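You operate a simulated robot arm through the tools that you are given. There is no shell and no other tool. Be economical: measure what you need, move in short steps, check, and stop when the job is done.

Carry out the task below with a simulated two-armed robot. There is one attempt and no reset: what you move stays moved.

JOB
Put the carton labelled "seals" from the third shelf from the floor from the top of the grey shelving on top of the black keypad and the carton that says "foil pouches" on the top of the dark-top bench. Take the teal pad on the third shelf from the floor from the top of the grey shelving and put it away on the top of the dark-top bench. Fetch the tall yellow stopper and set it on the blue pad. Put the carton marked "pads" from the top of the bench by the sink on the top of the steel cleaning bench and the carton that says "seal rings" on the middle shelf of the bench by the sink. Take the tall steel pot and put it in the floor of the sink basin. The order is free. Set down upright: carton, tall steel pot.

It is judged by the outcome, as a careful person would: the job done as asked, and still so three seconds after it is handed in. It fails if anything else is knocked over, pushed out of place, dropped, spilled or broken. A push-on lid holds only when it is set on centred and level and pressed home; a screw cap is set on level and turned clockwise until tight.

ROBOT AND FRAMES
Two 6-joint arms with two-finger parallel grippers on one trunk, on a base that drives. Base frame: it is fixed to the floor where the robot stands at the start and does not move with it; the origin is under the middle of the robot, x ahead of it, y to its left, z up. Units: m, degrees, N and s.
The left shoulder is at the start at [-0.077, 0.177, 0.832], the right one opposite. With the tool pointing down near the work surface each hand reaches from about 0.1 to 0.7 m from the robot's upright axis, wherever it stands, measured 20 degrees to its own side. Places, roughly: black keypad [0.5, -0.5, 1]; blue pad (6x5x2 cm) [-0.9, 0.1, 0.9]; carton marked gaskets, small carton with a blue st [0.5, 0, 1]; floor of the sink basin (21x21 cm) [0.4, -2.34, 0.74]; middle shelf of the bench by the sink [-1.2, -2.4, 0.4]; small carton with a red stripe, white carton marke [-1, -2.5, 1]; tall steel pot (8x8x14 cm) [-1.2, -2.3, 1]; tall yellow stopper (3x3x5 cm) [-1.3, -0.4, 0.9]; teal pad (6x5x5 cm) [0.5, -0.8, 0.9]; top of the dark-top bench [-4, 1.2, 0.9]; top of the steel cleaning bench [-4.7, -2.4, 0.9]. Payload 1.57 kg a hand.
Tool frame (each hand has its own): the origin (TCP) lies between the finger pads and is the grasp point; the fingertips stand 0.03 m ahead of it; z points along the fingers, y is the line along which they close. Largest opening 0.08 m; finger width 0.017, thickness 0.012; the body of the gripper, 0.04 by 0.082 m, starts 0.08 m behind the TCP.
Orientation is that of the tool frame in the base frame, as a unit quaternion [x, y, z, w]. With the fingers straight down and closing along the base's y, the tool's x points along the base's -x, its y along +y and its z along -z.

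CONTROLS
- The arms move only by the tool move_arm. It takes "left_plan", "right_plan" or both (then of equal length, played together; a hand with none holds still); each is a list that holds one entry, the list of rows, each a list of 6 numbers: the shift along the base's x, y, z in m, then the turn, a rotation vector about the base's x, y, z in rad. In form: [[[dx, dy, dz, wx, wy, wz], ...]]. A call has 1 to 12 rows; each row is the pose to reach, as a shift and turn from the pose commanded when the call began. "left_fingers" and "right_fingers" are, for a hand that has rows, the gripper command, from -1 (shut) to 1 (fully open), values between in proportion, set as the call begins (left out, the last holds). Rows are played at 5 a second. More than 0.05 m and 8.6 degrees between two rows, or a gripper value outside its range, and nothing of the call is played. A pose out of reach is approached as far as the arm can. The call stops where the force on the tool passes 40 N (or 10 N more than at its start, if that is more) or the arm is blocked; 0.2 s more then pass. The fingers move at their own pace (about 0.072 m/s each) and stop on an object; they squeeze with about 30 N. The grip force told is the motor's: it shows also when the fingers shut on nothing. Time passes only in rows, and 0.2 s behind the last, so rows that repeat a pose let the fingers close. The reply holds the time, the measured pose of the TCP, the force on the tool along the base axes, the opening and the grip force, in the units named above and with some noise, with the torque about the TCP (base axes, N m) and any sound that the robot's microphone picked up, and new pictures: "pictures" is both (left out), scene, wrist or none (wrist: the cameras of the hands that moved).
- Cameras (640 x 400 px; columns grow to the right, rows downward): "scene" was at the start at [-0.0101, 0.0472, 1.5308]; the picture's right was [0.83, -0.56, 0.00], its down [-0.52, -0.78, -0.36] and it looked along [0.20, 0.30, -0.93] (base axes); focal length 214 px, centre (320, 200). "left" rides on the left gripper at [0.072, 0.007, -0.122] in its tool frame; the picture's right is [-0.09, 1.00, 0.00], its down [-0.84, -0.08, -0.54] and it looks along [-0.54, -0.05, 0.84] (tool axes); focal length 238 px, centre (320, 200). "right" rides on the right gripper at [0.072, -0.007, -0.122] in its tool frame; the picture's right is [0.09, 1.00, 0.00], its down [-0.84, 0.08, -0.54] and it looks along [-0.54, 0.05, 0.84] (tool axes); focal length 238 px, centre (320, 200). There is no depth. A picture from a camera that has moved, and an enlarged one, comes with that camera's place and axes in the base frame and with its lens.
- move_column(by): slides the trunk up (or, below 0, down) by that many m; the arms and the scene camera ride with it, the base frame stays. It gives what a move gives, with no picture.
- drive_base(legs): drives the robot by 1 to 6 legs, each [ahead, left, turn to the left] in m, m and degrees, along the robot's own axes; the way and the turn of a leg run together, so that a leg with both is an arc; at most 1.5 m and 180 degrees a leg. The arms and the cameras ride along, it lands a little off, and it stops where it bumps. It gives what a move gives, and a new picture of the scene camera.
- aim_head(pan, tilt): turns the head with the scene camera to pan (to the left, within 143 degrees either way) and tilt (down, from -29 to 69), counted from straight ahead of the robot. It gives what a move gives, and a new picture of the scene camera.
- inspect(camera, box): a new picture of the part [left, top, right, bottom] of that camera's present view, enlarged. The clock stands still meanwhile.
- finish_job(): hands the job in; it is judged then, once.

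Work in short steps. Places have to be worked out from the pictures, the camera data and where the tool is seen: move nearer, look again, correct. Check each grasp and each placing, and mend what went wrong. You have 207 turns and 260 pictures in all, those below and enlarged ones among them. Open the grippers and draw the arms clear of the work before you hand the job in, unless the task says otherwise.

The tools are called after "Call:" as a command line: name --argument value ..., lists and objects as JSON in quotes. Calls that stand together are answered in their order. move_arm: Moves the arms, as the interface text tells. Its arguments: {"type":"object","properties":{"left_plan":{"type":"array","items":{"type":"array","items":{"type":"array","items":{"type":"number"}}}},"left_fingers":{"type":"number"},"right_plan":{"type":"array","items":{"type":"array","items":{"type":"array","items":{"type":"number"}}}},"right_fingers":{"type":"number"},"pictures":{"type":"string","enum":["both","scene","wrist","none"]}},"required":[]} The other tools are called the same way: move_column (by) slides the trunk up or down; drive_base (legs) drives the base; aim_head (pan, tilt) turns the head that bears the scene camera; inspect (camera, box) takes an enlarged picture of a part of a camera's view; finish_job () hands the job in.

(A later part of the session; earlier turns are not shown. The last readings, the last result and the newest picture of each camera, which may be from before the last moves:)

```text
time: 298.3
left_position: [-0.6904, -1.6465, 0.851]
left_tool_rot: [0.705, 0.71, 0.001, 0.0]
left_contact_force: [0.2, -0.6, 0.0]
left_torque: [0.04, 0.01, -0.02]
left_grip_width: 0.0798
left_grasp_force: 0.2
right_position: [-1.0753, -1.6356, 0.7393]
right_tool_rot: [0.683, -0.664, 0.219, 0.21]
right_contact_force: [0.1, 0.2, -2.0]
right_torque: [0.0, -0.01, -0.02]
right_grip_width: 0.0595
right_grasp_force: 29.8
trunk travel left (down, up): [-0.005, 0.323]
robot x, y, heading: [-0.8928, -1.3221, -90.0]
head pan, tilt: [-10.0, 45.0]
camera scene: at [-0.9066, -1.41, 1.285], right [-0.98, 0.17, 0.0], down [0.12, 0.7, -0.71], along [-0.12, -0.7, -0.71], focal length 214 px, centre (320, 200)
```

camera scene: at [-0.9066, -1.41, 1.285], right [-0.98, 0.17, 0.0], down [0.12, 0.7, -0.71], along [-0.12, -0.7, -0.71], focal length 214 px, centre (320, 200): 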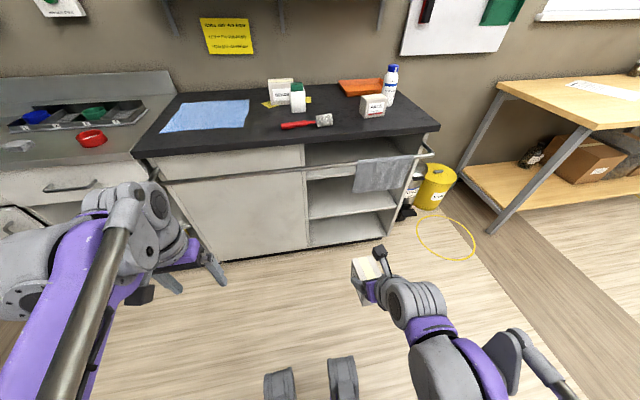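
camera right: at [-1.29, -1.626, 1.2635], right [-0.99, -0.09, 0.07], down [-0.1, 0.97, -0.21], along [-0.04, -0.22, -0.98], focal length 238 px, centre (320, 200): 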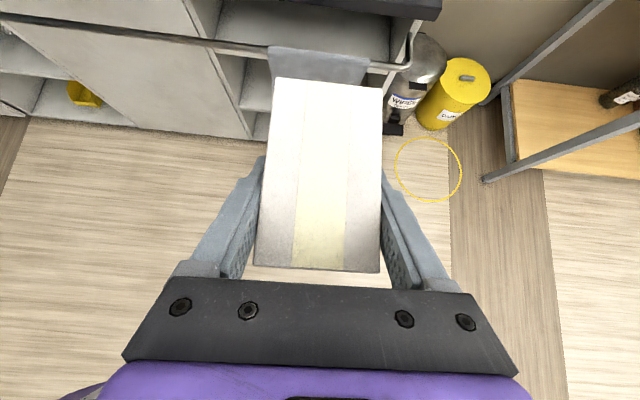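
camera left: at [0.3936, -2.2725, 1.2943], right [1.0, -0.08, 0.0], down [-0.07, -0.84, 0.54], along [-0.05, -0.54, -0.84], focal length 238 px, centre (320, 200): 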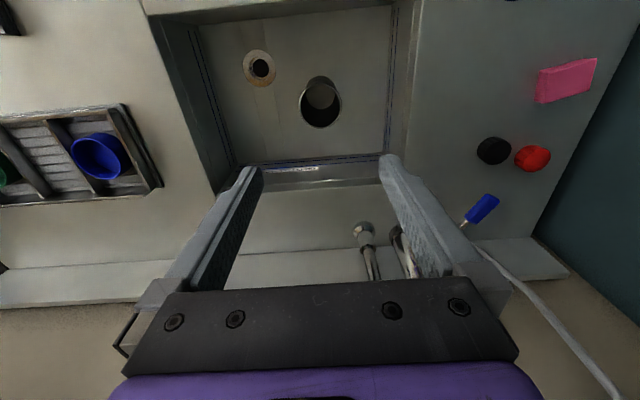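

The boards sit at about z=0.66, 0.41 and 0.15, and the towel-free part of the bay is x≈−1.15…−0.97. The wrist sagged to a 35° tilt at a reach limit, so I bring the hand lower and forward and recheck its orientation.

Call:
move_arm --right_plan '[[[0, -0.03, -0.035, 0, 0, 0], [0, -0.06, -0.07, 0, 0, 0], [0, -0.09, -0.105, 0, 0, 0], [0, -0.12, -0.14, 0, 0, 0], [0, -0.15, -0.17, 0, 0, 0], [0, -0.18, -0.2, 0, 0, 0], [0, -0.2, -0.24, 0, 0, 0]]]' --pictures "both"

```text
time: 299.9
left_position: [-0.6891, -1.6471, 0.8507]
left_tool_rot: [0.704, 0.71, 0.001, -0.001]
left_contact_force: [0.5, 0.5, -0.5]
left_torque: [-0.01, 0.03, 0.0]
left_grip_width: 0.08
left_grasp_force: 0.1
right_position: [-1.0849, -1.8345, 0.4987]
right_tool_rot: [0.685, -0.662, 0.222, 0.207]
right_contact_force: [-0.1, -0.2, 0.2]
right_torque: [-0.03, 0.0, 0.0]
right_grip_width: 0.0595
right_grasp_force: 30.6
right hand out of reach, approached as far as the arm can: row 3, 4, 5, 6, 7
trunk travel left (down, up): [-0.005, 0.323]
robot x, y, heading: [-0.8942, -1.3237, -89.8]
head pan, tilt: [-10.0, 45.0]
camera scene: at [-0.9068, -1.4105, 1.285], right [-0.98, 0.17, 0.0], down [0.12, 0.7, -0.71], along [-0.12, -0.7, -0.71], focal length 214 px, centre (320, 200)
camera right: at [-1.0779, -1.823, 0.6401], right [-0.99, -0.11, 0.04], down [-0.11, 0.99, -0.04], along [-0.04, -0.05, -1.0], focal length 238 px, centre (320, 200)
```

scene: 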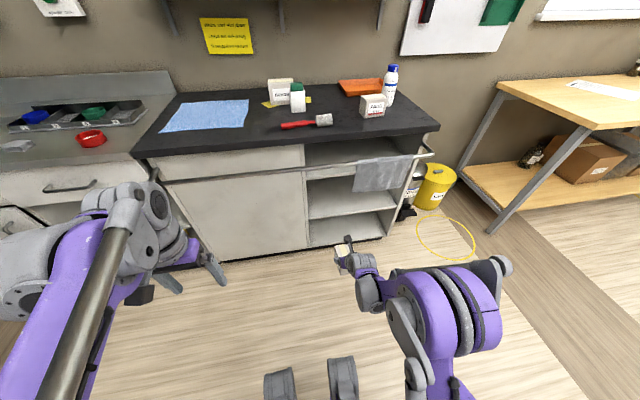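
right: 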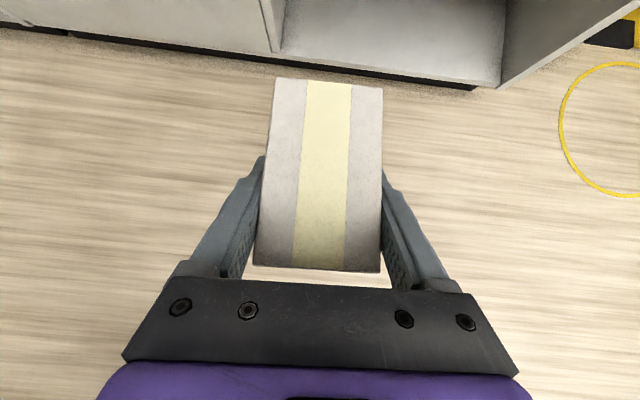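

The posture is near a limit because the hand is close to the body. I extend it forward and correct the pitch by about 10°.

Call:
move_arm --right_plan '[[[0, -0.03, 0, -0.04, 0, 0], [0, -0.06, 0, -0.08, 0, 0], [0, -0.09, 0, -0.12, 0, 0], [0, -0.12, 0, -0.17, 0, 0]]]' --pictures "wrist"

```text
time: 300.9
left_position: [-0.6892, -1.6464, 0.8513]
left_tool_rot: [0.704, 0.71, 0.0, 0.0]
left_contact_force: [-0.1, 0.3, -0.8]
left_torque: [-0.03, -0.03, 0.01]
left_grip_width: 0.0801
left_grasp_force: 0.0
right_position: [-1.0837, -1.9538, 0.4997]
right_tool_rot: [0.663, -0.644, 0.274, 0.266]
right_contact_force: [0.3, 0.3, -1.5]
right_torque: [0.03, -0.02, -0.01]
right_grip_width: 0.0596
right_grasp_force: 29.9
trunk travel left (down, up): [-0.005, 0.323]
robot x, y, heading: [-0.8923, -1.3206, -90.1]
head pan, tilt: [-10.0, 45.0]
camera right: at [-1.0775, -1.9195, 0.636], right [-0.99, -0.1, 0.06], down [-0.11, 0.97, -0.21], along [-0.04, -0.21, -0.98], focal length 238 px, centre (320, 200)
```

right: 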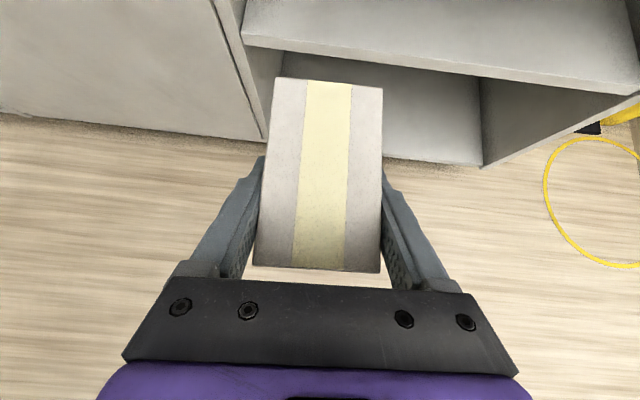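

The hand pose is exact and the carton level; the middle board's front edge is at y≈−2.13, z≈0.41. I trim x and height, then drive forward 0.17 m to bring the carton to the opening.

Call:
move_arm --right_plan '[[[0.012, 0, 0, 0, 0, 0], [0.012, 0, -0.014, 0, 0, 0]]]' --pictures "none"

Call:
drive_base --legs '[[0.17, 0, 0]]'

Call:
inspect --camera "right" --box '[0, 0, 640, 400]'

```text
time: 301.5
left_position: [-0.6896, -1.6467, 0.8509]
left_tool_rot: [0.703, 0.711, 0.0, 0.0]
left_contact_force: [-0.1, 0.3, -0.1]
left_torque: [-0.01, -0.02, 0.0]
left_grip_width: 0.0801
left_grasp_force: 0.1
right_position: [-1.0781, -1.954, 0.4843]
right_tool_rot: [0.665, -0.642, 0.277, 0.264]
right_contact_force: [0.3, -0.3, 0.2]
right_torque: [0.02, -0.01, -0.02]
right_grip_width: 0.0597
right_grasp_force: 29.6
right hand out of reach, approached as far as the arm can: row 1, 2
trunk travel left (down, up): [-0.005, 0.323]
robot x, y, heading: [-0.895, -1.3212, -89.8]
head pan, tilt: [-10.0, 45.0]
```

```text
time: 303.0
left_position: [-0.6894, -1.8175, 0.8499]
left_tool_rot: [0.704, 0.71, 0.0, -0.001]
left_contact_force: [0.0, -0.3, -0.5]
left_torque: [0.04, 0.02, 0.0]
left_grip_width: 0.0802
left_grasp_force: 0.1
right_position: [-1.0774, -2.1235, 0.4847]
right_tool_rot: [0.665, -0.641, 0.277, 0.263]
right_contact_force: [0.2, 0.5, -1.1]
right_torque: [0.0, 0.0, -0.02]
right_grip_width: 0.0595
right_grasp_force: 30.3
trunk travel left (down, up): [-0.005, 0.323]
robot x, y, heading: [-0.8913, -1.4908, -90.1]
head pan, tilt: [-10.0, 45.0]
camera scene: at [-0.9067, -1.5795, 1.285], right [-0.98, 0.17, 0.0], down [0.12, 0.7, -0.71], along [-0.12, -0.7, -0.71], focal length 214 px, centre (320, 200)
```

scene: 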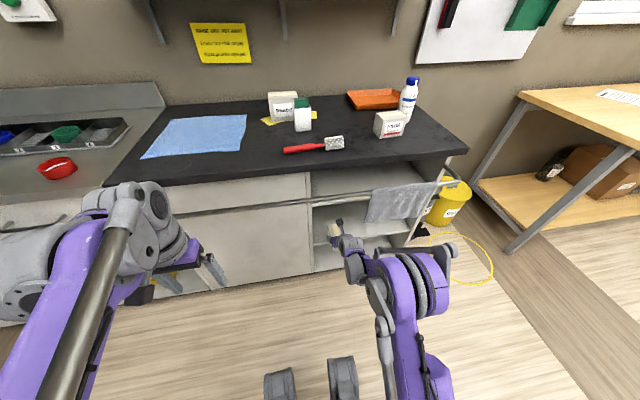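

```text
1.00 times, centred on (320, 200) of right (not enlarged: the box is as wide or as high as the picture)
camera zoom: at [-1.0724, -2.0878, 0.6219], right [-0.99, -0.1, 0.06], down [-0.11, 0.97, -0.21], along [-0.04, -0.21, -0.98], focal length 238 px, centre (320, 200)
```

zoom: 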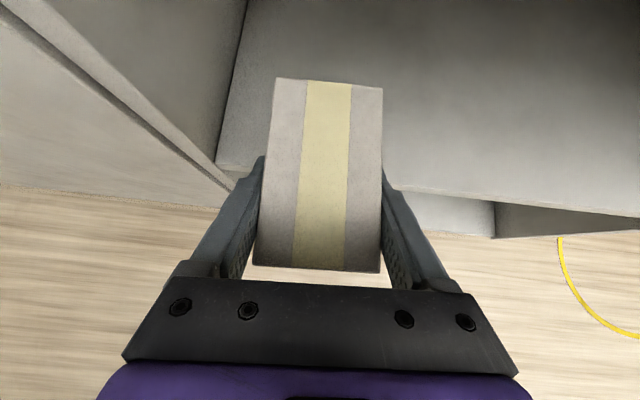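

Aligned, with 5 cm to the side wall. I drive the last 0.13 m to bring the carton over the middle shelf.

Call:
drive_base --legs '[[0.13, 0, 0]]'

Call:
inspect --camera "right" --box '[0, 0, 640, 400]'

```text
time: 304.2
left_position: [-0.6897, -1.9458, 0.8508]
left_tool_rot: [0.705, 0.709, 0.0, -0.001]
left_contact_force: [-0.1, -0.3, -0.3]
left_torque: [0.0, -0.01, -0.02]
left_grip_width: 0.0803
left_grasp_force: 0.0
right_position: [-1.08, -2.2537, 0.4843]
right_tool_rot: [0.665, -0.641, 0.278, 0.264]
right_contact_force: [0.3, 0.1, -1.2]
right_torque: [0.02, -0.01, 0.01]
right_grip_width: 0.0596
right_grasp_force: 30.0
trunk travel left (down, up): [-0.005, 0.323]
robot x, y, heading: [-0.8964, -1.6191, -90.0]
head pan, tilt: [-10.0, 45.0]
camera scene: at [-0.907, -1.7092, 1.285], right [-0.98, 0.18, 0.0], down [0.12, 0.7, -0.71], along [-0.12, -0.7, -0.71], focal length 214 px, centre (320, 200)
```

scene: 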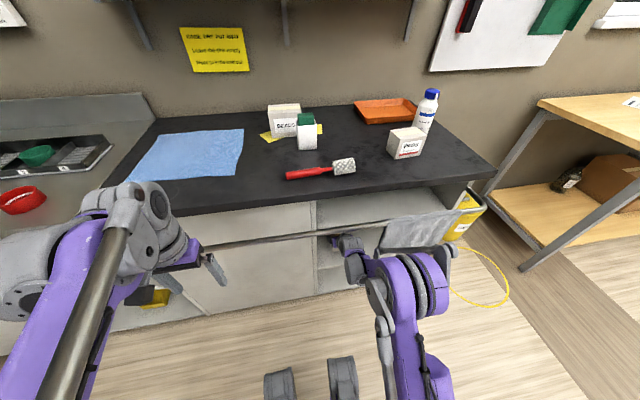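

```text
1.00 times, centred on (320, 200) of right (not enlarged: the box is as wide or as high as the picture)
camera zoom: at [-1.0733, -2.2172, 0.6219], right [-0.99, -0.1, 0.06], down [-0.11, 0.97, -0.21], along [-0.04, -0.21, -0.98], focal length 238 px, centre (320, 200)
```

zoom: 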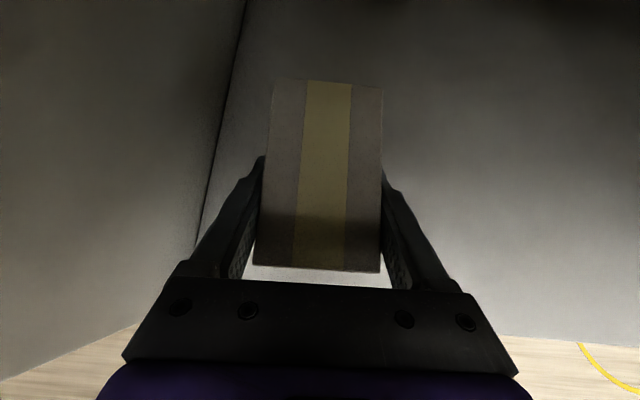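

The carton is inside, above the middle shelf. I lower it slowly to contact.

Call:
move_arm --right_plan '[[[0, 0, -0.01, 0, 0, 0], [0, 0, -0.018, 0, 0, 0], [0, 0, -0.025, 0, 0, 0], [0, 0, -0.031, 0, 0, 0], [0, 0, -0.036, 0, 0, 0]]]' --pictures "none"

```text
time: 305.4
left_position: [-0.6903, -1.9458, 0.8507]
left_tool_rot: [0.704, 0.71, 0.001, -0.001]
left_contact_force: [0.2, -0.1, 0.0]
left_torque: [0.02, 0.01, -0.01]
left_grip_width: 0.08
left_grasp_force: 0.1
right_position: [-1.0777, -2.2537, 0.4497]
right_tool_rot: [0.665, -0.641, 0.277, 0.263]
right_contact_force: [0.3, 0.1, -0.2]
right_torque: [0.02, 0.01, -0.01]
right_grip_width: 0.0598
right_grasp_force: 29.8
trunk travel left (down, up): [-0.005, 0.323]
robot x, y, heading: [-0.8922, -1.6208, -90.0]
head pan, tilt: [-10.0, 45.0]
```

No contact yet; I continue lowering in small steps.

Call:
move_arm --right_plan '[[[0, 0, -0.005, 0, 0, 0], [0, 0, -0.01, 0, 0, 0], [0, 0, -0.015, 0, 0, 0], [0, 0, -0.02, 0, 0, 0], [0, 0, -0.025, 0, 0, 0], [0, 0, -0.03, 0, 0, 0], [0, 0, -0.035, 0, 0, 0]]]' --pictures "wrist"

```text
time: 306.8
left_position: [-0.6906, -1.944, 0.8503]
left_tool_rot: [0.705, 0.709, 0.0, 0.0]
left_contact_force: [-0.7, 0.1, -0.2]
left_torque: [0.03, -0.01, 0.03]
left_grip_width: 0.08
left_grasp_force: 0.0
right_position: [-1.0797, -2.2519, 0.4254]
right_tool_rot: [0.664, -0.64, 0.278, 0.268]
right_contact_force: [0.5, 7.6, 22.9]
right_torque: [0.76, 0.15, 0.0]
right_grip_width: 0.0596
right_grasp_force: 30.1
trunk travel left (down, up): [-0.005, 0.323]
robot x, y, heading: [-0.8964, -1.6203, -90.2]
head pan, tilt: [-10.0, 45.0]
stopped in row 6 (right hand): the force on the tool passed its limit at 45 N (the readings are from after the stop); the commanded pose is now the measured one
camera right: at [-1.0729, -2.2155, 0.562], right [-0.99, -0.1, 0.06], down [-0.11, 0.97, -0.22], along [-0.04, -0.22, -0.97], focal length 238 px, centre (320, 200)
```

right: 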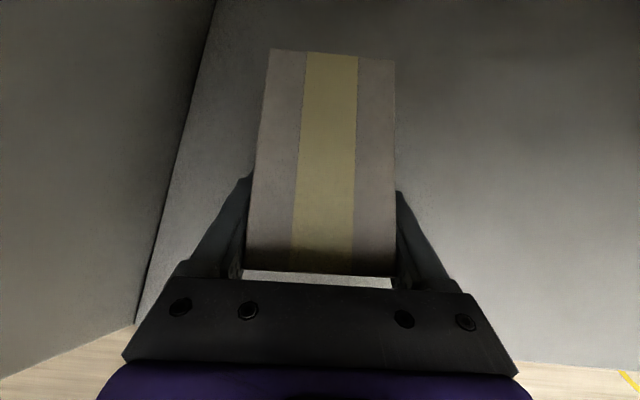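

Contact made. I open and let it settle, then check before backing out.

Call:
move_arm --right_plan '[[[0, 0, 0.002, 0, 0, 0], [0, 0, 0.004, 0, 0, 0], [0, 0, 0.004, 0, 0, 0]]]' --right_fingers 0.75 --pictures "wrist"

```text
time: 307.6
left_position: [-0.6901, -1.9464, 0.8509]
left_tool_rot: [0.704, 0.71, 0.001, -0.001]
left_contact_force: [0.5, 0.4, 0.5]
left_torque: [0.02, -0.01, 0.02]
left_grip_width: 0.0801
left_grasp_force: 0.0
right_position: [-1.0789, -2.2523, 0.4271]
right_tool_rot: [0.665, -0.641, 0.278, 0.265]
right_contact_force: [-0.1, -1.0, 0.0]
right_torque: [0.02, 0.0, -0.03]
right_grip_width: 0.0703
right_grasp_force: 0.0
trunk travel left (down, up): [-0.005, 0.323]
robot x, y, heading: [-0.8908, -1.6187, -90.0]
head pan, tilt: [-10.0, 45.0]
camera right: at [-1.0731, -2.2167, 0.564], right [-0.99, -0.1, 0.06], down [-0.11, 0.97, -0.21], along [-0.04, -0.22, -0.98], focal length 238 px, centre (320, 200)
```

right: 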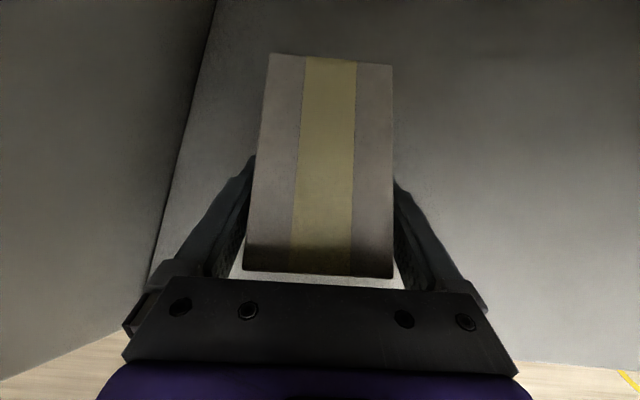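

Released cleanly. I back straight out with the base and look at the result.

Call:
drive_base --legs '[[-0.4, 0, 0]]'

Call:
inspect --camera "scene" --box '[260, 120, 440, 260]'

```text
time: 310.1
left_position: [-0.6902, -1.5444, 0.8506]
left_tool_rot: [0.706, 0.708, 0.002, 0.0]
left_contact_force: [0.0, 0.1, -0.4]
left_torque: [0.01, 0.01, 0.0]
left_grip_width: 0.0802
left_grasp_force: 0.2
right_position: [-1.0809, -1.8499, 0.4286]
right_tool_rot: [0.664, -0.642, 0.277, 0.265]
right_contact_force: [-0.2, -0.2, -0.1]
right_torque: [0.0, -0.01, 0.01]
right_grip_width: 0.0697
right_grasp_force: 0.1
trunk travel left (down, up): [-0.005, 0.323]
robot x, y, heading: [-0.891, -1.2158, -90.7]
head pan, tilt: [-10.0, 45.0]
camera scene: at [-0.9057, -1.3061, 1.285], right [-0.98, 0.18, 0.0], down [0.13, 0.7, -0.71], along [-0.13, -0.7, -0.71], focal length 214 px, centre (320, 200)
```

scene: 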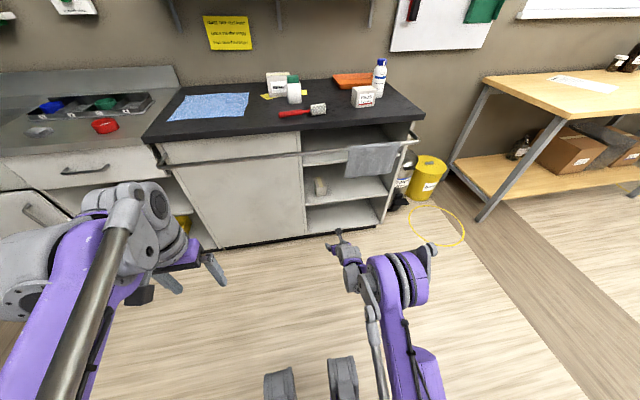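

```text
2.86 times, centred on (350, 190) of scene
camera zoom: at [-0.9057, -1.3061, 1.285], right [-0.98, 0.18, 0.0], down [0.13, 0.7, -0.71], along [-0.13, -0.7, -0.71], focal length 613 px, centre (234, 229)
```

zoom: 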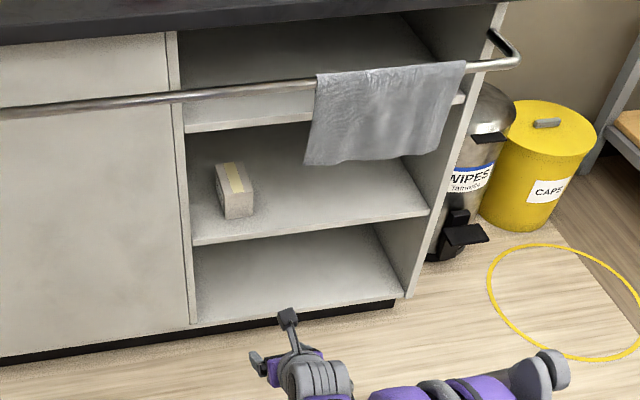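

SEAL RINGS stands upright on the middle shelf. I raise the trunk, bring the right hand up and back to its leaning pose out of the way.

Call:
move_column --by 0.32

Call:
move_arm --right_plan '[[[0, 0, 0.045, 0, 0, 0], [0, 0, 0.09, 0, 0, 0], [0, 0, 0.135, 0, 0, 0], [0, 0, 0.18, 0, 0, 0], [0, 0, 0.225, 0, 0, 0], [0, 0, 0.27, 0, 0, 0], [0, 0, 0.315, 0, 0, 0], [0, 0, 0.36, 0, 0, 0]]]' --pictures "none"

Call:
move_arm --right_plan '[[[0, 0.02, 0, 0, 0, 0.143], [0, 0.05, 0, 0, 0, 0.286], [0, 0.08, 0, 0, 0, 0.429], [0, 0.11, 0, 0, 0, 0.571], [0, 0.14, 0, 0, 0, 0.714], [0, 0.17, 0, 0, 0, 0.857], [0, 0.2, 0, 0, 0, 1.0], [0, 0.23, 0, 0, 0, 1.143], [0, 0.26, 0, 0, 0, 1.286], [0, 0.29, 0, 0, 0, 1.429], [0, 0.31, 0, 0, 0, 1.571]]]' --left_plan '[[[0, 0, 0, 0, 0, 0.143], [0, 0, 0, 0, 0, 0.286], [0, 0, 0, 0, 0, 0.429], [0, 0, 0, 0, 0, 0.571], [0, 0, 0, 0, 0, 0.714], [0, 0, 0, 0, 0, 0.857], [0, 0, 0, 0, 0, 1.0], [0, 0, 0, 0, 0, 1.143], [0, 0, 0, 0, 0, 1.286], [0, 0, 0, 0, 0, 1.429], [0, 0, 0, 0, 0, 1.571]]]' --pictures "scene"

```text
time: 313.3
left_position: [-0.6909, -1.5434, 1.1723]
left_tool_rot: [0.707, 0.707, 0.001, -0.001]
left_contact_force: [0.2, -0.3, -0.2]
left_torque: [-0.01, 0.02, 0.01]
left_grip_width: 0.0799
left_grasp_force: 0.1
right_position: [-1.0821, -1.8502, 0.7481]
right_tool_rot: [0.665, -0.639, 0.28, 0.265]
right_contact_force: [-0.4, 0.3, 0.1]
right_torque: [0.03, -0.03, -0.03]
right_grip_width: 0.07
right_grasp_force: 0.0
trunk travel left (down, up): [-0.325, 0.003]
robot x, y, heading: [-0.8905, -1.219, -90.5]
head pan, tilt: [-10.0, 45.0]
```

```text
time: 315.1
left_position: [-0.6901, -1.5451, 1.1717]
left_tool_rot: [0.707, 0.707, 0.001, -0.001]
left_contact_force: [0.6, 0.2, -0.1]
left_torque: [-0.01, -0.01, 0.01]
left_grip_width: 0.0801
left_grasp_force: 0.0
right_position: [-1.0811, -1.8501, 1.1066]
right_tool_rot: [0.666, -0.639, 0.28, 0.264]
right_contact_force: [-0.5, 0.6, 1.0]
right_torque: [0.02, -0.03, 0.02]
right_grip_width: 0.07
right_grasp_force: 0.0
trunk travel left (down, up): [-0.325, 0.003]
robot x, y, heading: [-0.8925, -1.22, -90.4]
head pan, tilt: [-10.0, 45.0]
```

```text
time: 317.5
left_position: [-0.6906, -1.5441, 1.172]
left_tool_rot: [-0.002, 1.0, 0.0, -0.002]
left_contact_force: [-0.1, 0.2, -0.2]
left_torque: [0.01, 0.0, 0.0]
left_grip_width: 0.0802
left_grasp_force: 0.0
right_position: [-1.0827, -1.5403, 1.1072]
right_tool_rot: [0.923, 0.018, 0.384, -0.01]
right_contact_force: [-0.9, 0.5, 0.0]
right_torque: [0.0, -0.02, 0.01]
right_grip_width: 0.07
right_grasp_force: 0.1
trunk travel left (down, up): [-0.325, 0.003]
robot x, y, heading: [-0.8873, -1.2195, -90.4]
head pan, tilt: [-10.0, 45.0]
camera scene: at [-0.9055, -1.2541, 1.6126], right [-0.98, 0.18, 0.0], down [0.13, 0.7, -0.71], along [-0.13, -0.7, -0.71], focal length 214 px, centre (320, 200)
```

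scene: 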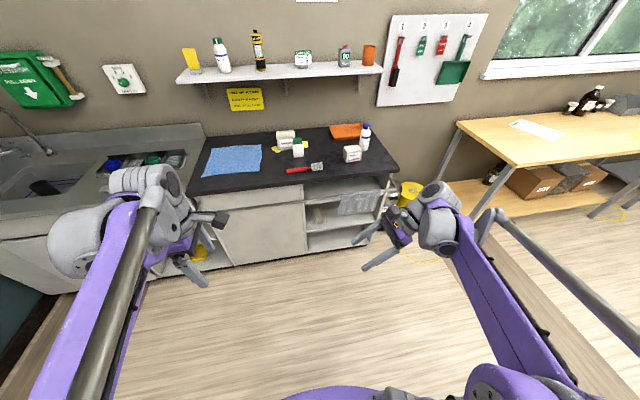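

I check the pot in the sink with a zoom.

Call:
inspect --camera "scene" --box '[0, 130, 130, 230]'

```text
4.00 times, centred on (65, 180) of scene
camera zoom: at [-0.9055, -1.2541, 1.6126], right [-0.98, 0.18, 0.0], down [0.13, 0.7, -0.71], along [-0.13, -0.7, -0.71], focal length 858 px, centre (1340, 280)
```

zoom: 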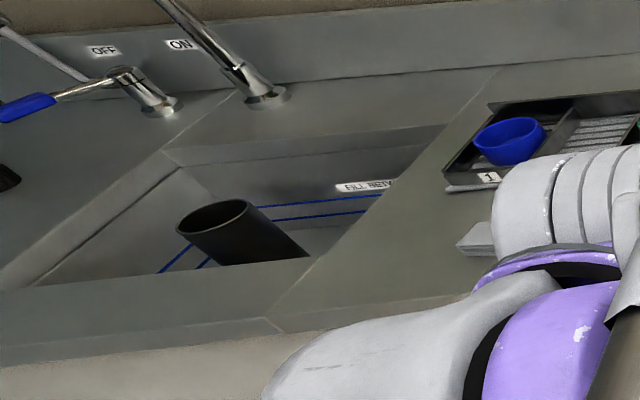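

The pot is upright (its lean matches the tap's perspective). For PADS I drive west 0.6 m and forward 0.5 m so the left hand hovers near it.

Call:
drive_base --legs '[[0, -0.6, 0.4], [0.48, 0, 0]]'

Call:
inspect --camera "left" --box '[0, 0, 640, 400]'

```text
time: 325.7
left_position: [-1.2853, -2.0217, 1.171]
left_tool_rot: [-0.007, 1.0, 0.001, -0.001]
left_contact_force: [0.8, 0.1, 0.4]
left_torque: [0.02, 0.02, -0.03]
left_grip_width: 0.0802
left_grasp_force: 0.0
right_position: [-1.6765, -2.0211, 1.1068]
right_tool_rot: [0.922, 0.025, 0.385, -0.014]
right_contact_force: [0.2, -0.1, -0.2]
right_torque: [0.03, -0.02, 0.02]
right_grip_width: 0.0698
right_grasp_force: 0.1
trunk travel left (down, up): [-0.325, 0.003]
robot x, y, heading: [-1.4902, -1.6926, -89.6]
head pan, tilt: [-10.0, 45.0]
camera scene: at [-1.5042, -1.7329, 1.6125], right [-0.99, 0.17, 0.0], down [0.12, 0.7, -0.71], along [-0.12, -0.7, -0.71], focal length 214 px, centre (320, 200)
```

scene: 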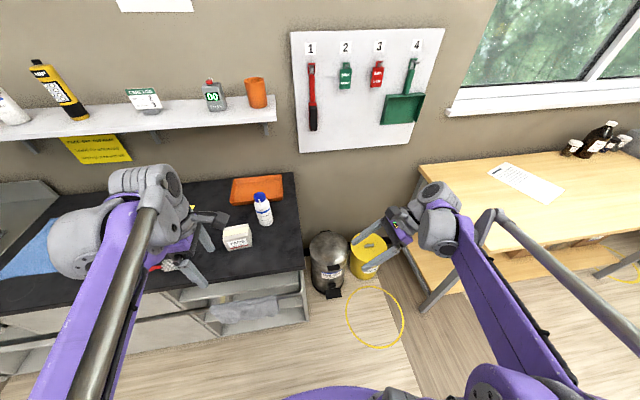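

```text
1.00 times, centred on (320, 200) of left (not enlarged: the box is as wide or as high as the picture)
camera zoom: at [-1.3575, -2.0144, 1.2928], right [0.08, 1.0, 0.0], down [0.84, -0.06, 0.54], along [0.54, -0.04, -0.84], focal length 238 px, centre (320, 200)
```

zoom: 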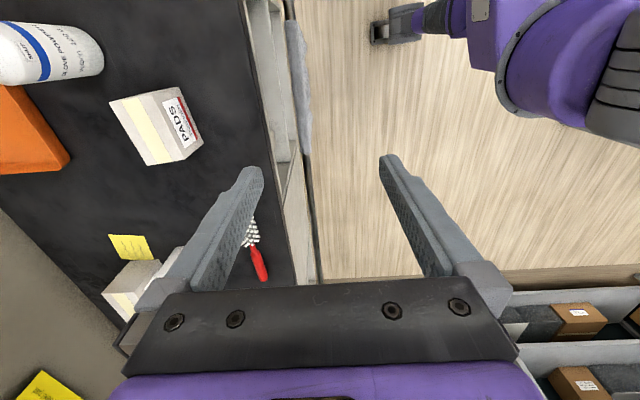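

PADS is centred at about (−1.281, −2.252), turned 5.5°. The wrist camera would be near the bottle on its west side, so I flip the hand's yaw by 180° first to keep it on the east.

Call:
move_arm --left_plan '[[[0, 0, 0, 0, 0, -0.148], [0, 0, 0, 0, 0, -0.296], [0, 0, 0, 0, 0, -0.444], [0, 0, 0, 0, 0, -0.592], [0, 0, 0, 0, 0, -0.74], [0, 0, 0, 0, 0, -0.888], [0, 0, 0, 0, 0, -1.036], [0, 0, 0, 0, 0, -1.184], [0, 0, 0, 0, 0, -1.332], [0, 0, 0, 0, 0, -1.48], [0, 0, 0, 0, 0, -1.6]]]' --pictures "none"

Call:
move_arm --left_plan '[[[0, -0.02, 0, 0, 0, -0.145], [0, -0.04, 0, 0, 0, -0.29], [0, -0.06, 0, 0, 0, -0.435], [0, -0.08, 0, 0, 0, -0.58], [0, -0.1, 0, 0, 0, -0.725], [0, -0.12, 0, 0, 0, -0.87], [0, -0.14, 0, 0, 0, -1.015], [0, -0.16, 0, 0, 0, -1.16], [0, -0.18, 0, 0, 0, -1.305], [0.004, -0.22, 0, 0, 0, -1.43]]]' --pictures "wrist"

```text
time: 328.1
left_position: [-1.2846, -2.0217, 1.1717]
left_tool_rot: [0.713, 0.701, 0.001, -0.001]
left_contact_force: [-0.8, -1.1, 0.4]
left_torque: [0.01, -0.04, 0.0]
left_grip_width: 0.0801
left_grasp_force: 0.2
right_position: [-1.6769, -2.0218, 1.1076]
right_tool_rot: [0.923, 0.025, 0.384, -0.015]
right_contact_force: [-0.2, -0.2, 0.7]
right_torque: [-0.01, 0.02, -0.01]
right_grip_width: 0.0699
right_grasp_force: 0.1
trunk travel left (down, up): [-0.325, 0.003]
robot x, y, heading: [-1.4906, -1.6959, -89.7]
head pan, tilt: [-10.0, 45.0]
```

```text
time: 330.3
left_position: [-1.281, -2.242, 1.171]
left_tool_rot: [0.998, 0.063, 0.0, 0.0]
left_contact_force: [0.4, 0.8, -0.6]
left_torque: [0.03, 0.0, -0.01]
left_grip_width: 0.08
left_grasp_force: 0.3
right_position: [-1.6758, -2.0242, 1.1053]
right_tool_rot: [0.922, 0.024, 0.385, -0.014]
right_contact_force: [0.2, -0.3, 0.5]
right_torque: [0.01, 0.0, -0.01]
right_grip_width: 0.0698
right_grasp_force: 0.0
trunk travel left (down, up): [-0.325, 0.003]
robot x, y, heading: [-1.4913, -1.6954, -89.6]
head pan, tilt: [-10.0, 45.0]
camera left: at [-1.2096, -2.2395, 1.2923], right [0.03, -1.0, 0.0], down [-0.84, -0.03, 0.54], along [-0.54, -0.02, -0.84], focal length 238 px, centre (320, 200)
```

left: 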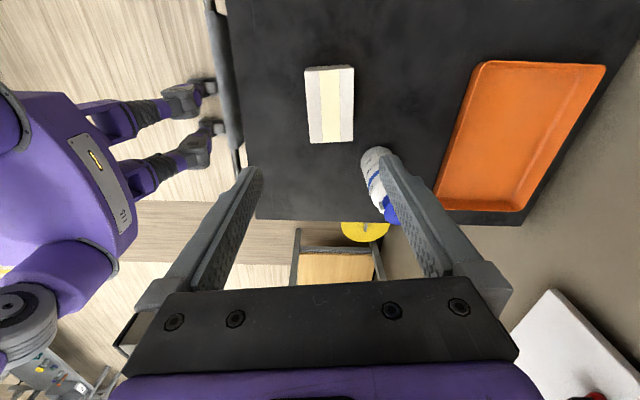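

PADS lies centred under the hand, aligned. I lower around it and grip.

Call:
move_arm --left_plan '[[[0.002, -0.013, -0.04, 0, 0, 0], [0.002, -0.013, -0.085, 0, 0, 0], [0.002, -0.013, -0.13, 0, 0, 0], [0.002, -0.013, -0.17, 0, 0, 0]]]' --pictures "wrist"

```text
time: 331.3
left_position: [-1.278, -2.2547, 1.0008]
left_tool_rot: [0.998, 0.063, 0.001, 0.0]
left_contact_force: [-0.3, -0.2, -0.5]
left_torque: [0.01, 0.0, 0.02]
left_grip_width: 0.0798
left_grasp_force: 0.0
right_position: [-1.6765, -2.0232, 1.1073]
right_tool_rot: [0.923, 0.025, 0.384, -0.014]
right_contact_force: [0.7, -0.4, 0.2]
right_torque: [0.01, 0.03, 0.02]
right_grip_width: 0.0701
right_grasp_force: 0.1
trunk travel left (down, up): [-0.325, 0.003]
robot x, y, heading: [-1.4911, -1.6996, -89.9]
head pan, tilt: [-10.0, 45.0]
camera left: at [-1.2076, -2.2513, 1.1223], right [0.04, -1.0, 0.0], down [-0.84, -0.03, 0.54], along [-0.54, -0.02, -0.84], focal length 238 px, centre (320, 200)
```

left: 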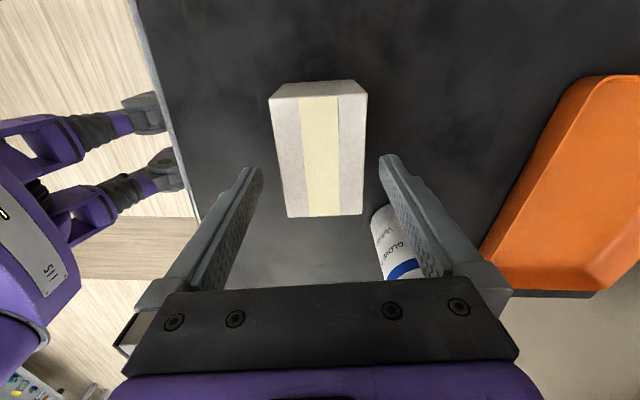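

Call:
move_arm --left_plan '[[[0, 0, -0.03, 0, 0, 0], [0, 0, -0.06, 0, 0, 0]]]' --pictures "none"

Call:
move_arm --left_plan '[[[0, 0, 0, 0, 0, 0], [0, 0, 0, 0, 0, 0], [0, 0, 0, 0, 0, 0]]]' --left_fingers -1 --pictures "none"

Call:
move_arm --left_plan '[[[0, 0, 0.04, 0, 0, 0], [0, 0, 0.08, 0, 0, 0], [0, 0, 0.12, 0, 0, 0], [0, 0, 0.17, 0, 0, 0], [0, 0.04, 0.2, 0, 0, 0], [0, 0.085, 0.21, 0, 0, 0], [0, 0.13, 0.21, 0, 0, 0], [0, 0.17, 0.21, 0, 0, 0]]]' --pictures "both"

```text
time: 331.9
left_position: [-1.2796, -2.2539, 0.9416]
left_tool_rot: [0.998, 0.064, 0.002, 0.0]
left_contact_force: [0.7, -0.7, -0.1]
left_torque: [0.0, 0.01, -0.04]
left_grip_width: 0.0803
left_grasp_force: 0.1
right_position: [-1.6773, -2.0233, 1.1068]
right_tool_rot: [0.923, 0.025, 0.385, -0.014]
right_contact_force: [0.1, -0.5, 0.0]
right_torque: [-0.02, 0.01, 0.0]
right_grip_width: 0.0698
right_grasp_force: 0.1
trunk travel left (down, up): [-0.325, 0.003]
robot x, y, heading: [-1.4864, -1.6974, -89.6]
head pan, tilt: [-10.0, 45.0]
```

```text
time: 332.7
left_position: [-1.2784, -2.2543, 0.9403]
left_tool_rot: [0.998, 0.064, 0.001, 0.0]
left_contact_force: [0.0, 0.5, 0.2]
left_torque: [-0.01, 0.01, 0.02]
left_grip_width: 0.0597
left_grasp_force: 29.9
right_position: [-1.676, -2.0217, 1.1065]
right_tool_rot: [0.922, 0.026, 0.385, -0.014]
right_contact_force: [-0.4, -0.8, 0.6]
right_torque: [0.01, 0.0, -0.01]
right_grip_width: 0.0698
right_grasp_force: 0.0
trunk travel left (down, up): [-0.325, 0.003]
robot x, y, heading: [-1.4876, -1.6973, -89.7]
head pan, tilt: [-10.0, 45.0]
```

```text
time: 334.5
left_position: [-1.2803, -2.083, 1.1521]
left_tool_rot: [0.998, 0.064, 0.001, 0.0]
left_contact_force: [0.2, 0.3, -0.8]
left_torque: [0.02, 0.0, -0.01]
left_grip_width: 0.0596
left_grasp_force: 29.9
right_position: [-1.6772, -2.0217, 1.1074]
right_tool_rot: [0.923, 0.025, 0.385, -0.013]
right_contact_force: [0.2, -0.5, 0.1]
right_torque: [-0.02, -0.01, -0.01]
right_grip_width: 0.0699
right_grasp_force: 0.0
trunk travel left (down, up): [-0.325, 0.003]
robot x, y, heading: [-1.4918, -1.6955, -89.7]
head pan, tilt: [-10.0, 45.0]
camera scene: at [-1.5042, -1.7315, 1.6126], right [-0.99, 0.17, 0.0], down [0.12, 0.7, -0.71], along [-0.12, -0.7, -0.71], focal length 214 px, centre (320, 200)
camera left: at [-1.2084, -2.078, 1.2727], right [0.04, -1.0, 0.0], down [-0.84, -0.03, 0.54], along [-0.54, -0.02, -0.84], focal length 238 px, centre (320, 200)
```

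scene: 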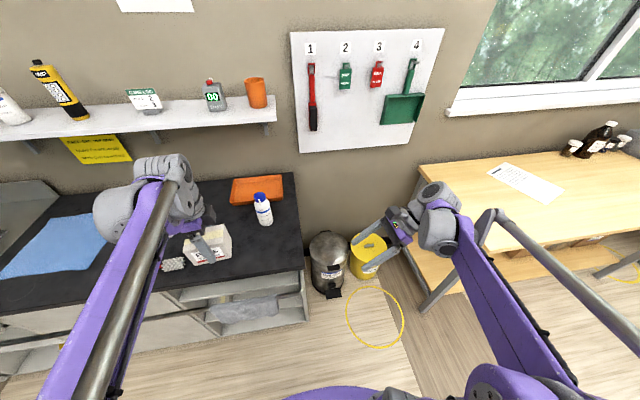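
left: 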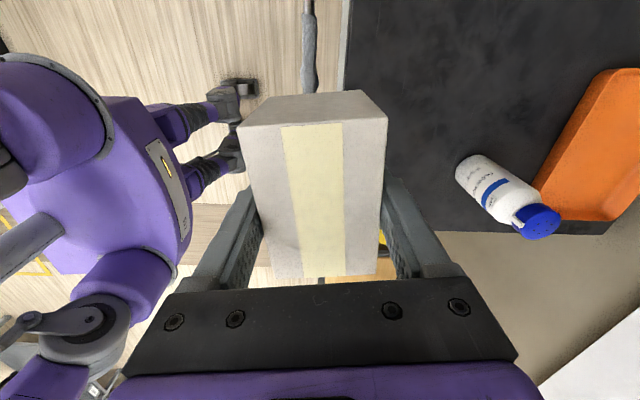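

PADS is held (6.0 cm). I back into the aisle and strafe west 1.5 m, then look for the steel cleaning bench.

Call:
drive_base --legs '[[-0.4, 0, 0], [0, -1.5, 0]]'

Call:
aim_head --pan -40 --tilt 30

```text
time: 349.9
left_position: [-2.7887, -1.6881, 1.1505]
left_tool_rot: [0.998, 0.059, 0.001, 0.0]
left_contact_force: [-0.6, 0.6, -0.5]
left_torque: [0.02, 0.01, -0.02]
left_grip_width: 0.0595
left_grasp_force: 29.7
right_position: [-3.1869, -1.624, 1.1076]
right_tool_rot: [0.923, 0.02, 0.385, -0.012]
right_contact_force: [-0.5, -0.1, -0.3]
right_torque: [0.02, -0.01, -0.04]
right_grip_width: 0.0698
right_grasp_force: 0.1
trunk travel left (down, up): [-0.325, 0.003]
robot x, y, heading: [-2.997, -1.2995, -90.2]
head pan, tilt: [-10.0, 45.0]
camera scene: at [-3.0106, -1.3362, 1.6126], right [-0.98, 0.18, 0.0], down [0.12, 0.7, -0.71], along [-0.12, -0.7, -0.71], focal length 214 px, centre (320, 200)
```

scene: 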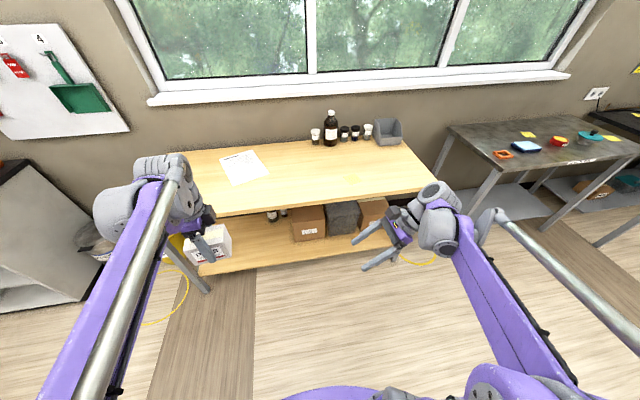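

```text
time: 350.9
left_position: [-2.7898, -1.6881, 1.1519]
left_tool_rot: [0.998, 0.059, 0.001, 0.0]
left_contact_force: [0.2, -0.3, -1.2]
left_torque: [0.02, 0.01, 0.0]
left_grip_width: 0.0594
left_grasp_force: 29.6
right_position: [-3.1858, -1.6239, 1.1076]
right_tool_rot: [0.923, 0.02, 0.385, -0.012]
right_contact_force: [0.4, -0.1, 0.1]
right_torque: [-0.01, 0.0, 0.03]
right_grip_width: 0.0699
right_grasp_force: 0.1
trunk travel left (down, up): [-0.325, 0.003]
robot x, y, heading: [-2.999, -1.2989, -90.0]
head pan, tilt: [-40.0, 30.0]
camera scene: at [-3.0545, -1.3254, 1.6352], right [-0.77, 0.64, 0.0], down [0.32, 0.38, -0.87], along [-0.56, -0.66, -0.5], focal length 214 px, centre (320, 200)
```

scene: 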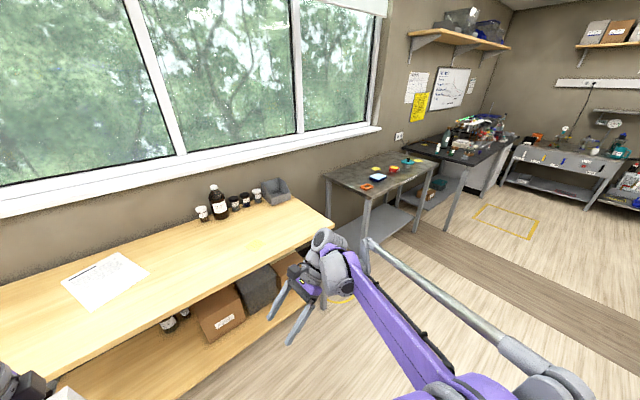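

The steel bench spans about x −5.2…−4.15, y −2.6…−2.09. I strafe west 1.5 m and look at its top.

Call:
drive_base --legs '[[0, -1.5, 0], [0.15, 0, 0]]'

Call:
aim_head --pan 0 --tilt 45

```text
time: 365.2
left_position: [-4.3045, -1.8314, 1.151]
left_tool_rot: [0.998, 0.059, 0.001, -0.001]
left_contact_force: [0.1, 0.1, -1.0]
left_torque: [-0.02, -0.02, -0.01]
left_grip_width: 0.0594
left_grasp_force: 30.6
right_position: [-4.7008, -1.7647, 1.1069]
right_tool_rot: [0.922, 0.019, 0.386, -0.011]
right_contact_force: [-0.2, 0.3, -0.7]
right_torque: [-0.03, 0.02, 0.0]
right_grip_width: 0.0699
right_grasp_force: 0.1
trunk travel left (down, up): [-0.325, 0.003]
robot x, y, heading: [-4.5105, -1.4427, -90.1]
head pan, tilt: [-40.0, 30.0]
camera scene: at [-4.5696, -1.4666, 1.6349], right [-0.76, 0.65, 0.0], down [0.32, 0.38, -0.87], along [-0.56, -0.66, -0.5], focal length 214 px, centre (320, 200)
```

scene: 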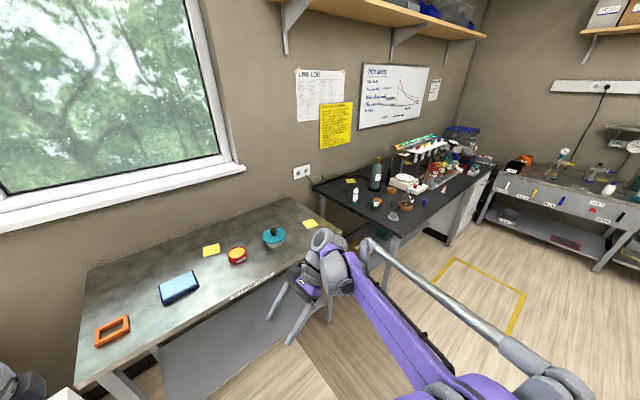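

```text
time: 366.3
left_position: [-4.3042, -1.8315, 1.1502]
left_tool_rot: [0.998, 0.058, 0.001, 0.001]
left_contact_force: [-1.0, -0.7, -1.0]
left_torque: [-0.02, 0.0, -0.01]
left_grip_width: 0.0594
left_grasp_force: 29.5
right_position: [-4.7019, -1.7644, 1.1075]
right_tool_rot: [0.922, 0.02, 0.385, -0.012]
right_contact_force: [0.7, -0.6, 0.3]
right_torque: [0.0, -0.01, 0.03]
right_grip_width: 0.0698
right_grasp_force: 0.0
trunk travel left (down, up): [-0.325, 0.003]
robot x, y, heading: [-4.512, -1.4426, -90.2]
head pan, tilt: [0.0, 45.0]
camera scene: at [-4.5116, -1.4801, 1.6126], right [-1.0, 0.0, 0.0], down [0.0, 0.71, -0.71], along [0.0, -0.71, -0.71], focal length 214 px, centre (320, 200)
```

scene: 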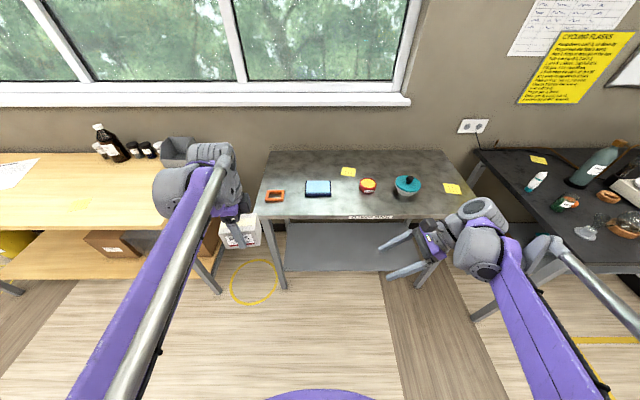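

There is a free area at the bench's rear-left, around (−4.42, −2.40). I position the base for the left hand.

Call:
drive_base --legs '[[0, -0.11, 0], [0.32, 0, 0]]'

Call:
move_arm --left_plan '[[[0, -0.045, 0, 0, 0, 0], [0, -0.09, 0, 0, 0, 0], [0, -0.135, 0, 0, 0, 0], [0, -0.18, 0, 0, 0, 0], [0, -0.22, 0, 0, 0, 0]]]' --pictures "both"

```text
time: 369.7
left_position: [-4.4148, -2.1535, 1.151]
left_tool_rot: [0.998, 0.06, 0.002, 0.0]
left_contact_force: [0.2, 0.2, -0.9]
left_torque: [-0.02, 0.0, 0.0]
left_grip_width: 0.0597
left_grasp_force: 30.1
right_position: [-4.8105, -2.0881, 1.1065]
right_tool_rot: [0.923, 0.021, 0.385, -0.012]
right_contact_force: [0.1, 1.2, -0.4]
right_torque: [-0.01, -0.02, -0.03]
right_grip_width: 0.0698
right_grasp_force: 0.0
trunk travel left (down, up): [-0.325, 0.003]
robot x, y, heading: [-4.6228, -1.7656, -90.1]
head pan, tilt: [0.0, 45.0]
camera scene: at [-4.6214, -1.8027, 1.6124], right [-1.0, 0.0, 0.0], down [0.0, 0.71, -0.71], along [0.0, -0.71, -0.71], focal length 214 px, centre (320, 200)
```

scene: 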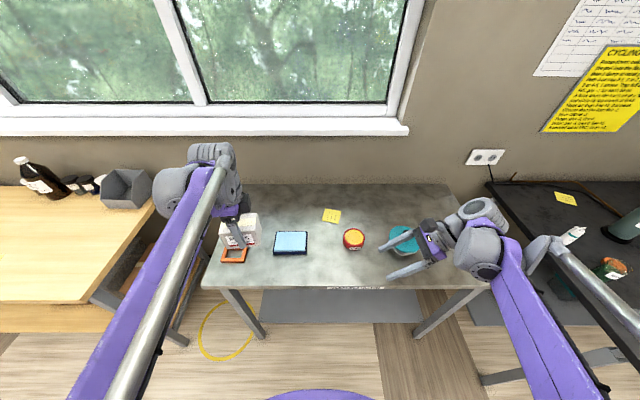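

```text
time: 370.9
left_position: [-4.4141, -2.3755, 1.1508]
left_tool_rot: [0.998, 0.06, 0.001, 0.0]
left_contact_force: [0.9, 0.0, -1.6]
left_torque: [0.04, -0.03, 0.0]
left_grip_width: 0.0595
left_grasp_force: 29.8
right_position: [-4.8109, -2.0895, 1.1073]
right_tool_rot: [0.923, 0.02, 0.384, -0.013]
right_contact_force: [-0.6, -0.2, -0.2]
right_torque: [0.01, 0.04, -0.02]
right_grip_width: 0.0701
right_grasp_force: 0.1
trunk travel left (down, up): [-0.325, 0.003]
robot x, y, heading: [-4.6185, -1.7648, -89.9]
head pan, tilt: [0.0, 45.0]
camera scene: at [-4.6212, -1.8053, 1.6126], right [-1.0, 0.0, 0.0], down [0.0, 0.71, -0.71], along [0.0, -0.71, -0.71], focal length 214 px, centre (320, 200)
camera left: at [-4.343, -2.3732, 1.2718], right [0.03, -1.0, 0.0], down [-0.84, -0.02, 0.54], along [-0.54, -0.01, -0.84], focal length 238 px, centre (320, 200)
```

scene: 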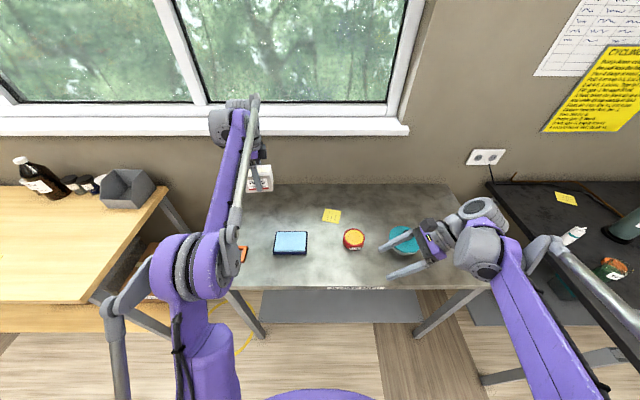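
left: 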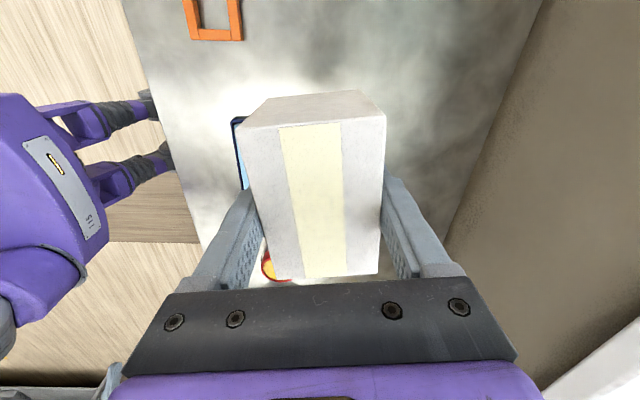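

The spot under the carton is clear. I move 2 cm further back and lower to contact.

Call:
move_arm --left_plan '[[[0, -0.02, -0.04, 0, 0, 0], [0, -0.02, -0.085, 0, 0, 0], [0, -0.02, -0.13, 0, 0, 0], [0, -0.02, -0.17, 0, 0, 0], [0, -0.02, -0.19, 0, 0, 0], [0, -0.02, -0.2, 0, 0, 0], [0, -0.02, -0.206, 0, 0, 0], [0, -0.02, -0.212, 0, 0, 0]]]' --pictures "none"

```text
time: 372.7
left_position: [-4.4141, -2.3943, 0.9381]
left_tool_rot: [0.998, 0.06, 0.001, -0.001]
left_contact_force: [0.0, -0.1, -0.5]
left_torque: [0.0, 0.0, -0.01]
left_grip_width: 0.0594
left_grasp_force: 30.1
right_position: [-4.8102, -2.0901, 1.1068]
right_tool_rot: [0.922, 0.021, 0.385, -0.012]
right_contact_force: [0.3, 0.2, -0.2]
right_torque: [0.0, 0.03, 0.0]
right_grip_width: 0.0702
right_grasp_force: 0.1
trunk travel left (down, up): [-0.325, 0.003]
robot x, y, heading: [-4.6202, -1.7658, -90.0]
head pan, tilt: [0.0, 45.0]
```

No contact yet at 0.938; I continue in small steps.

Call:
move_arm --left_plan '[[[0, 0, -0.005, 0, 0, 0], [0, 0, -0.01, 0, 0, 0], [0, 0, -0.015, 0, 0, 0], [0, 0, -0.02, 0, 0, 0], [0, 0, -0.024, 0, 0, 0], [0, 0, -0.028, 0, 0, 0]]]' --pictures "wrist"

```text
time: 374.1
left_position: [-4.4143, -2.3936, 0.9134]
left_tool_rot: [0.998, 0.06, 0.0, 0.001]
left_contact_force: [1.9, -8.9, 30.0]
left_torque: [0.09, 0.04, 0.06]
left_grip_width: 0.0594
left_grasp_force: 30.6
right_position: [-4.8125, -2.0883, 1.1083]
right_tool_rot: [0.923, 0.021, 0.385, -0.011]
right_contact_force: [-0.2, -0.1, -0.2]
right_torque: [0.03, -0.02, -0.02]
right_grip_width: 0.0698
right_grasp_force: 0.1
trunk travel left (down, up): [-0.325, 0.003]
robot x, y, heading: [-4.6239, -1.7622, -90.4]
head pan, tilt: [0.0, 45.0]
camera left: at [-4.343, -2.3903, 1.0348], right [0.03, -1.0, 0.0], down [-0.84, -0.02, 0.54], along [-0.54, -0.02, -0.84], focal length 238 px, centre (320, 200)
```

left: 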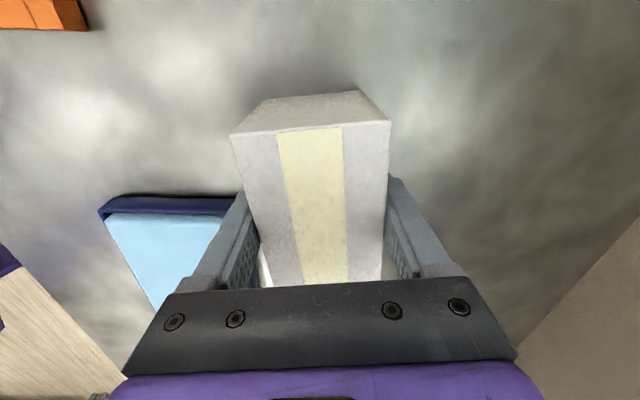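

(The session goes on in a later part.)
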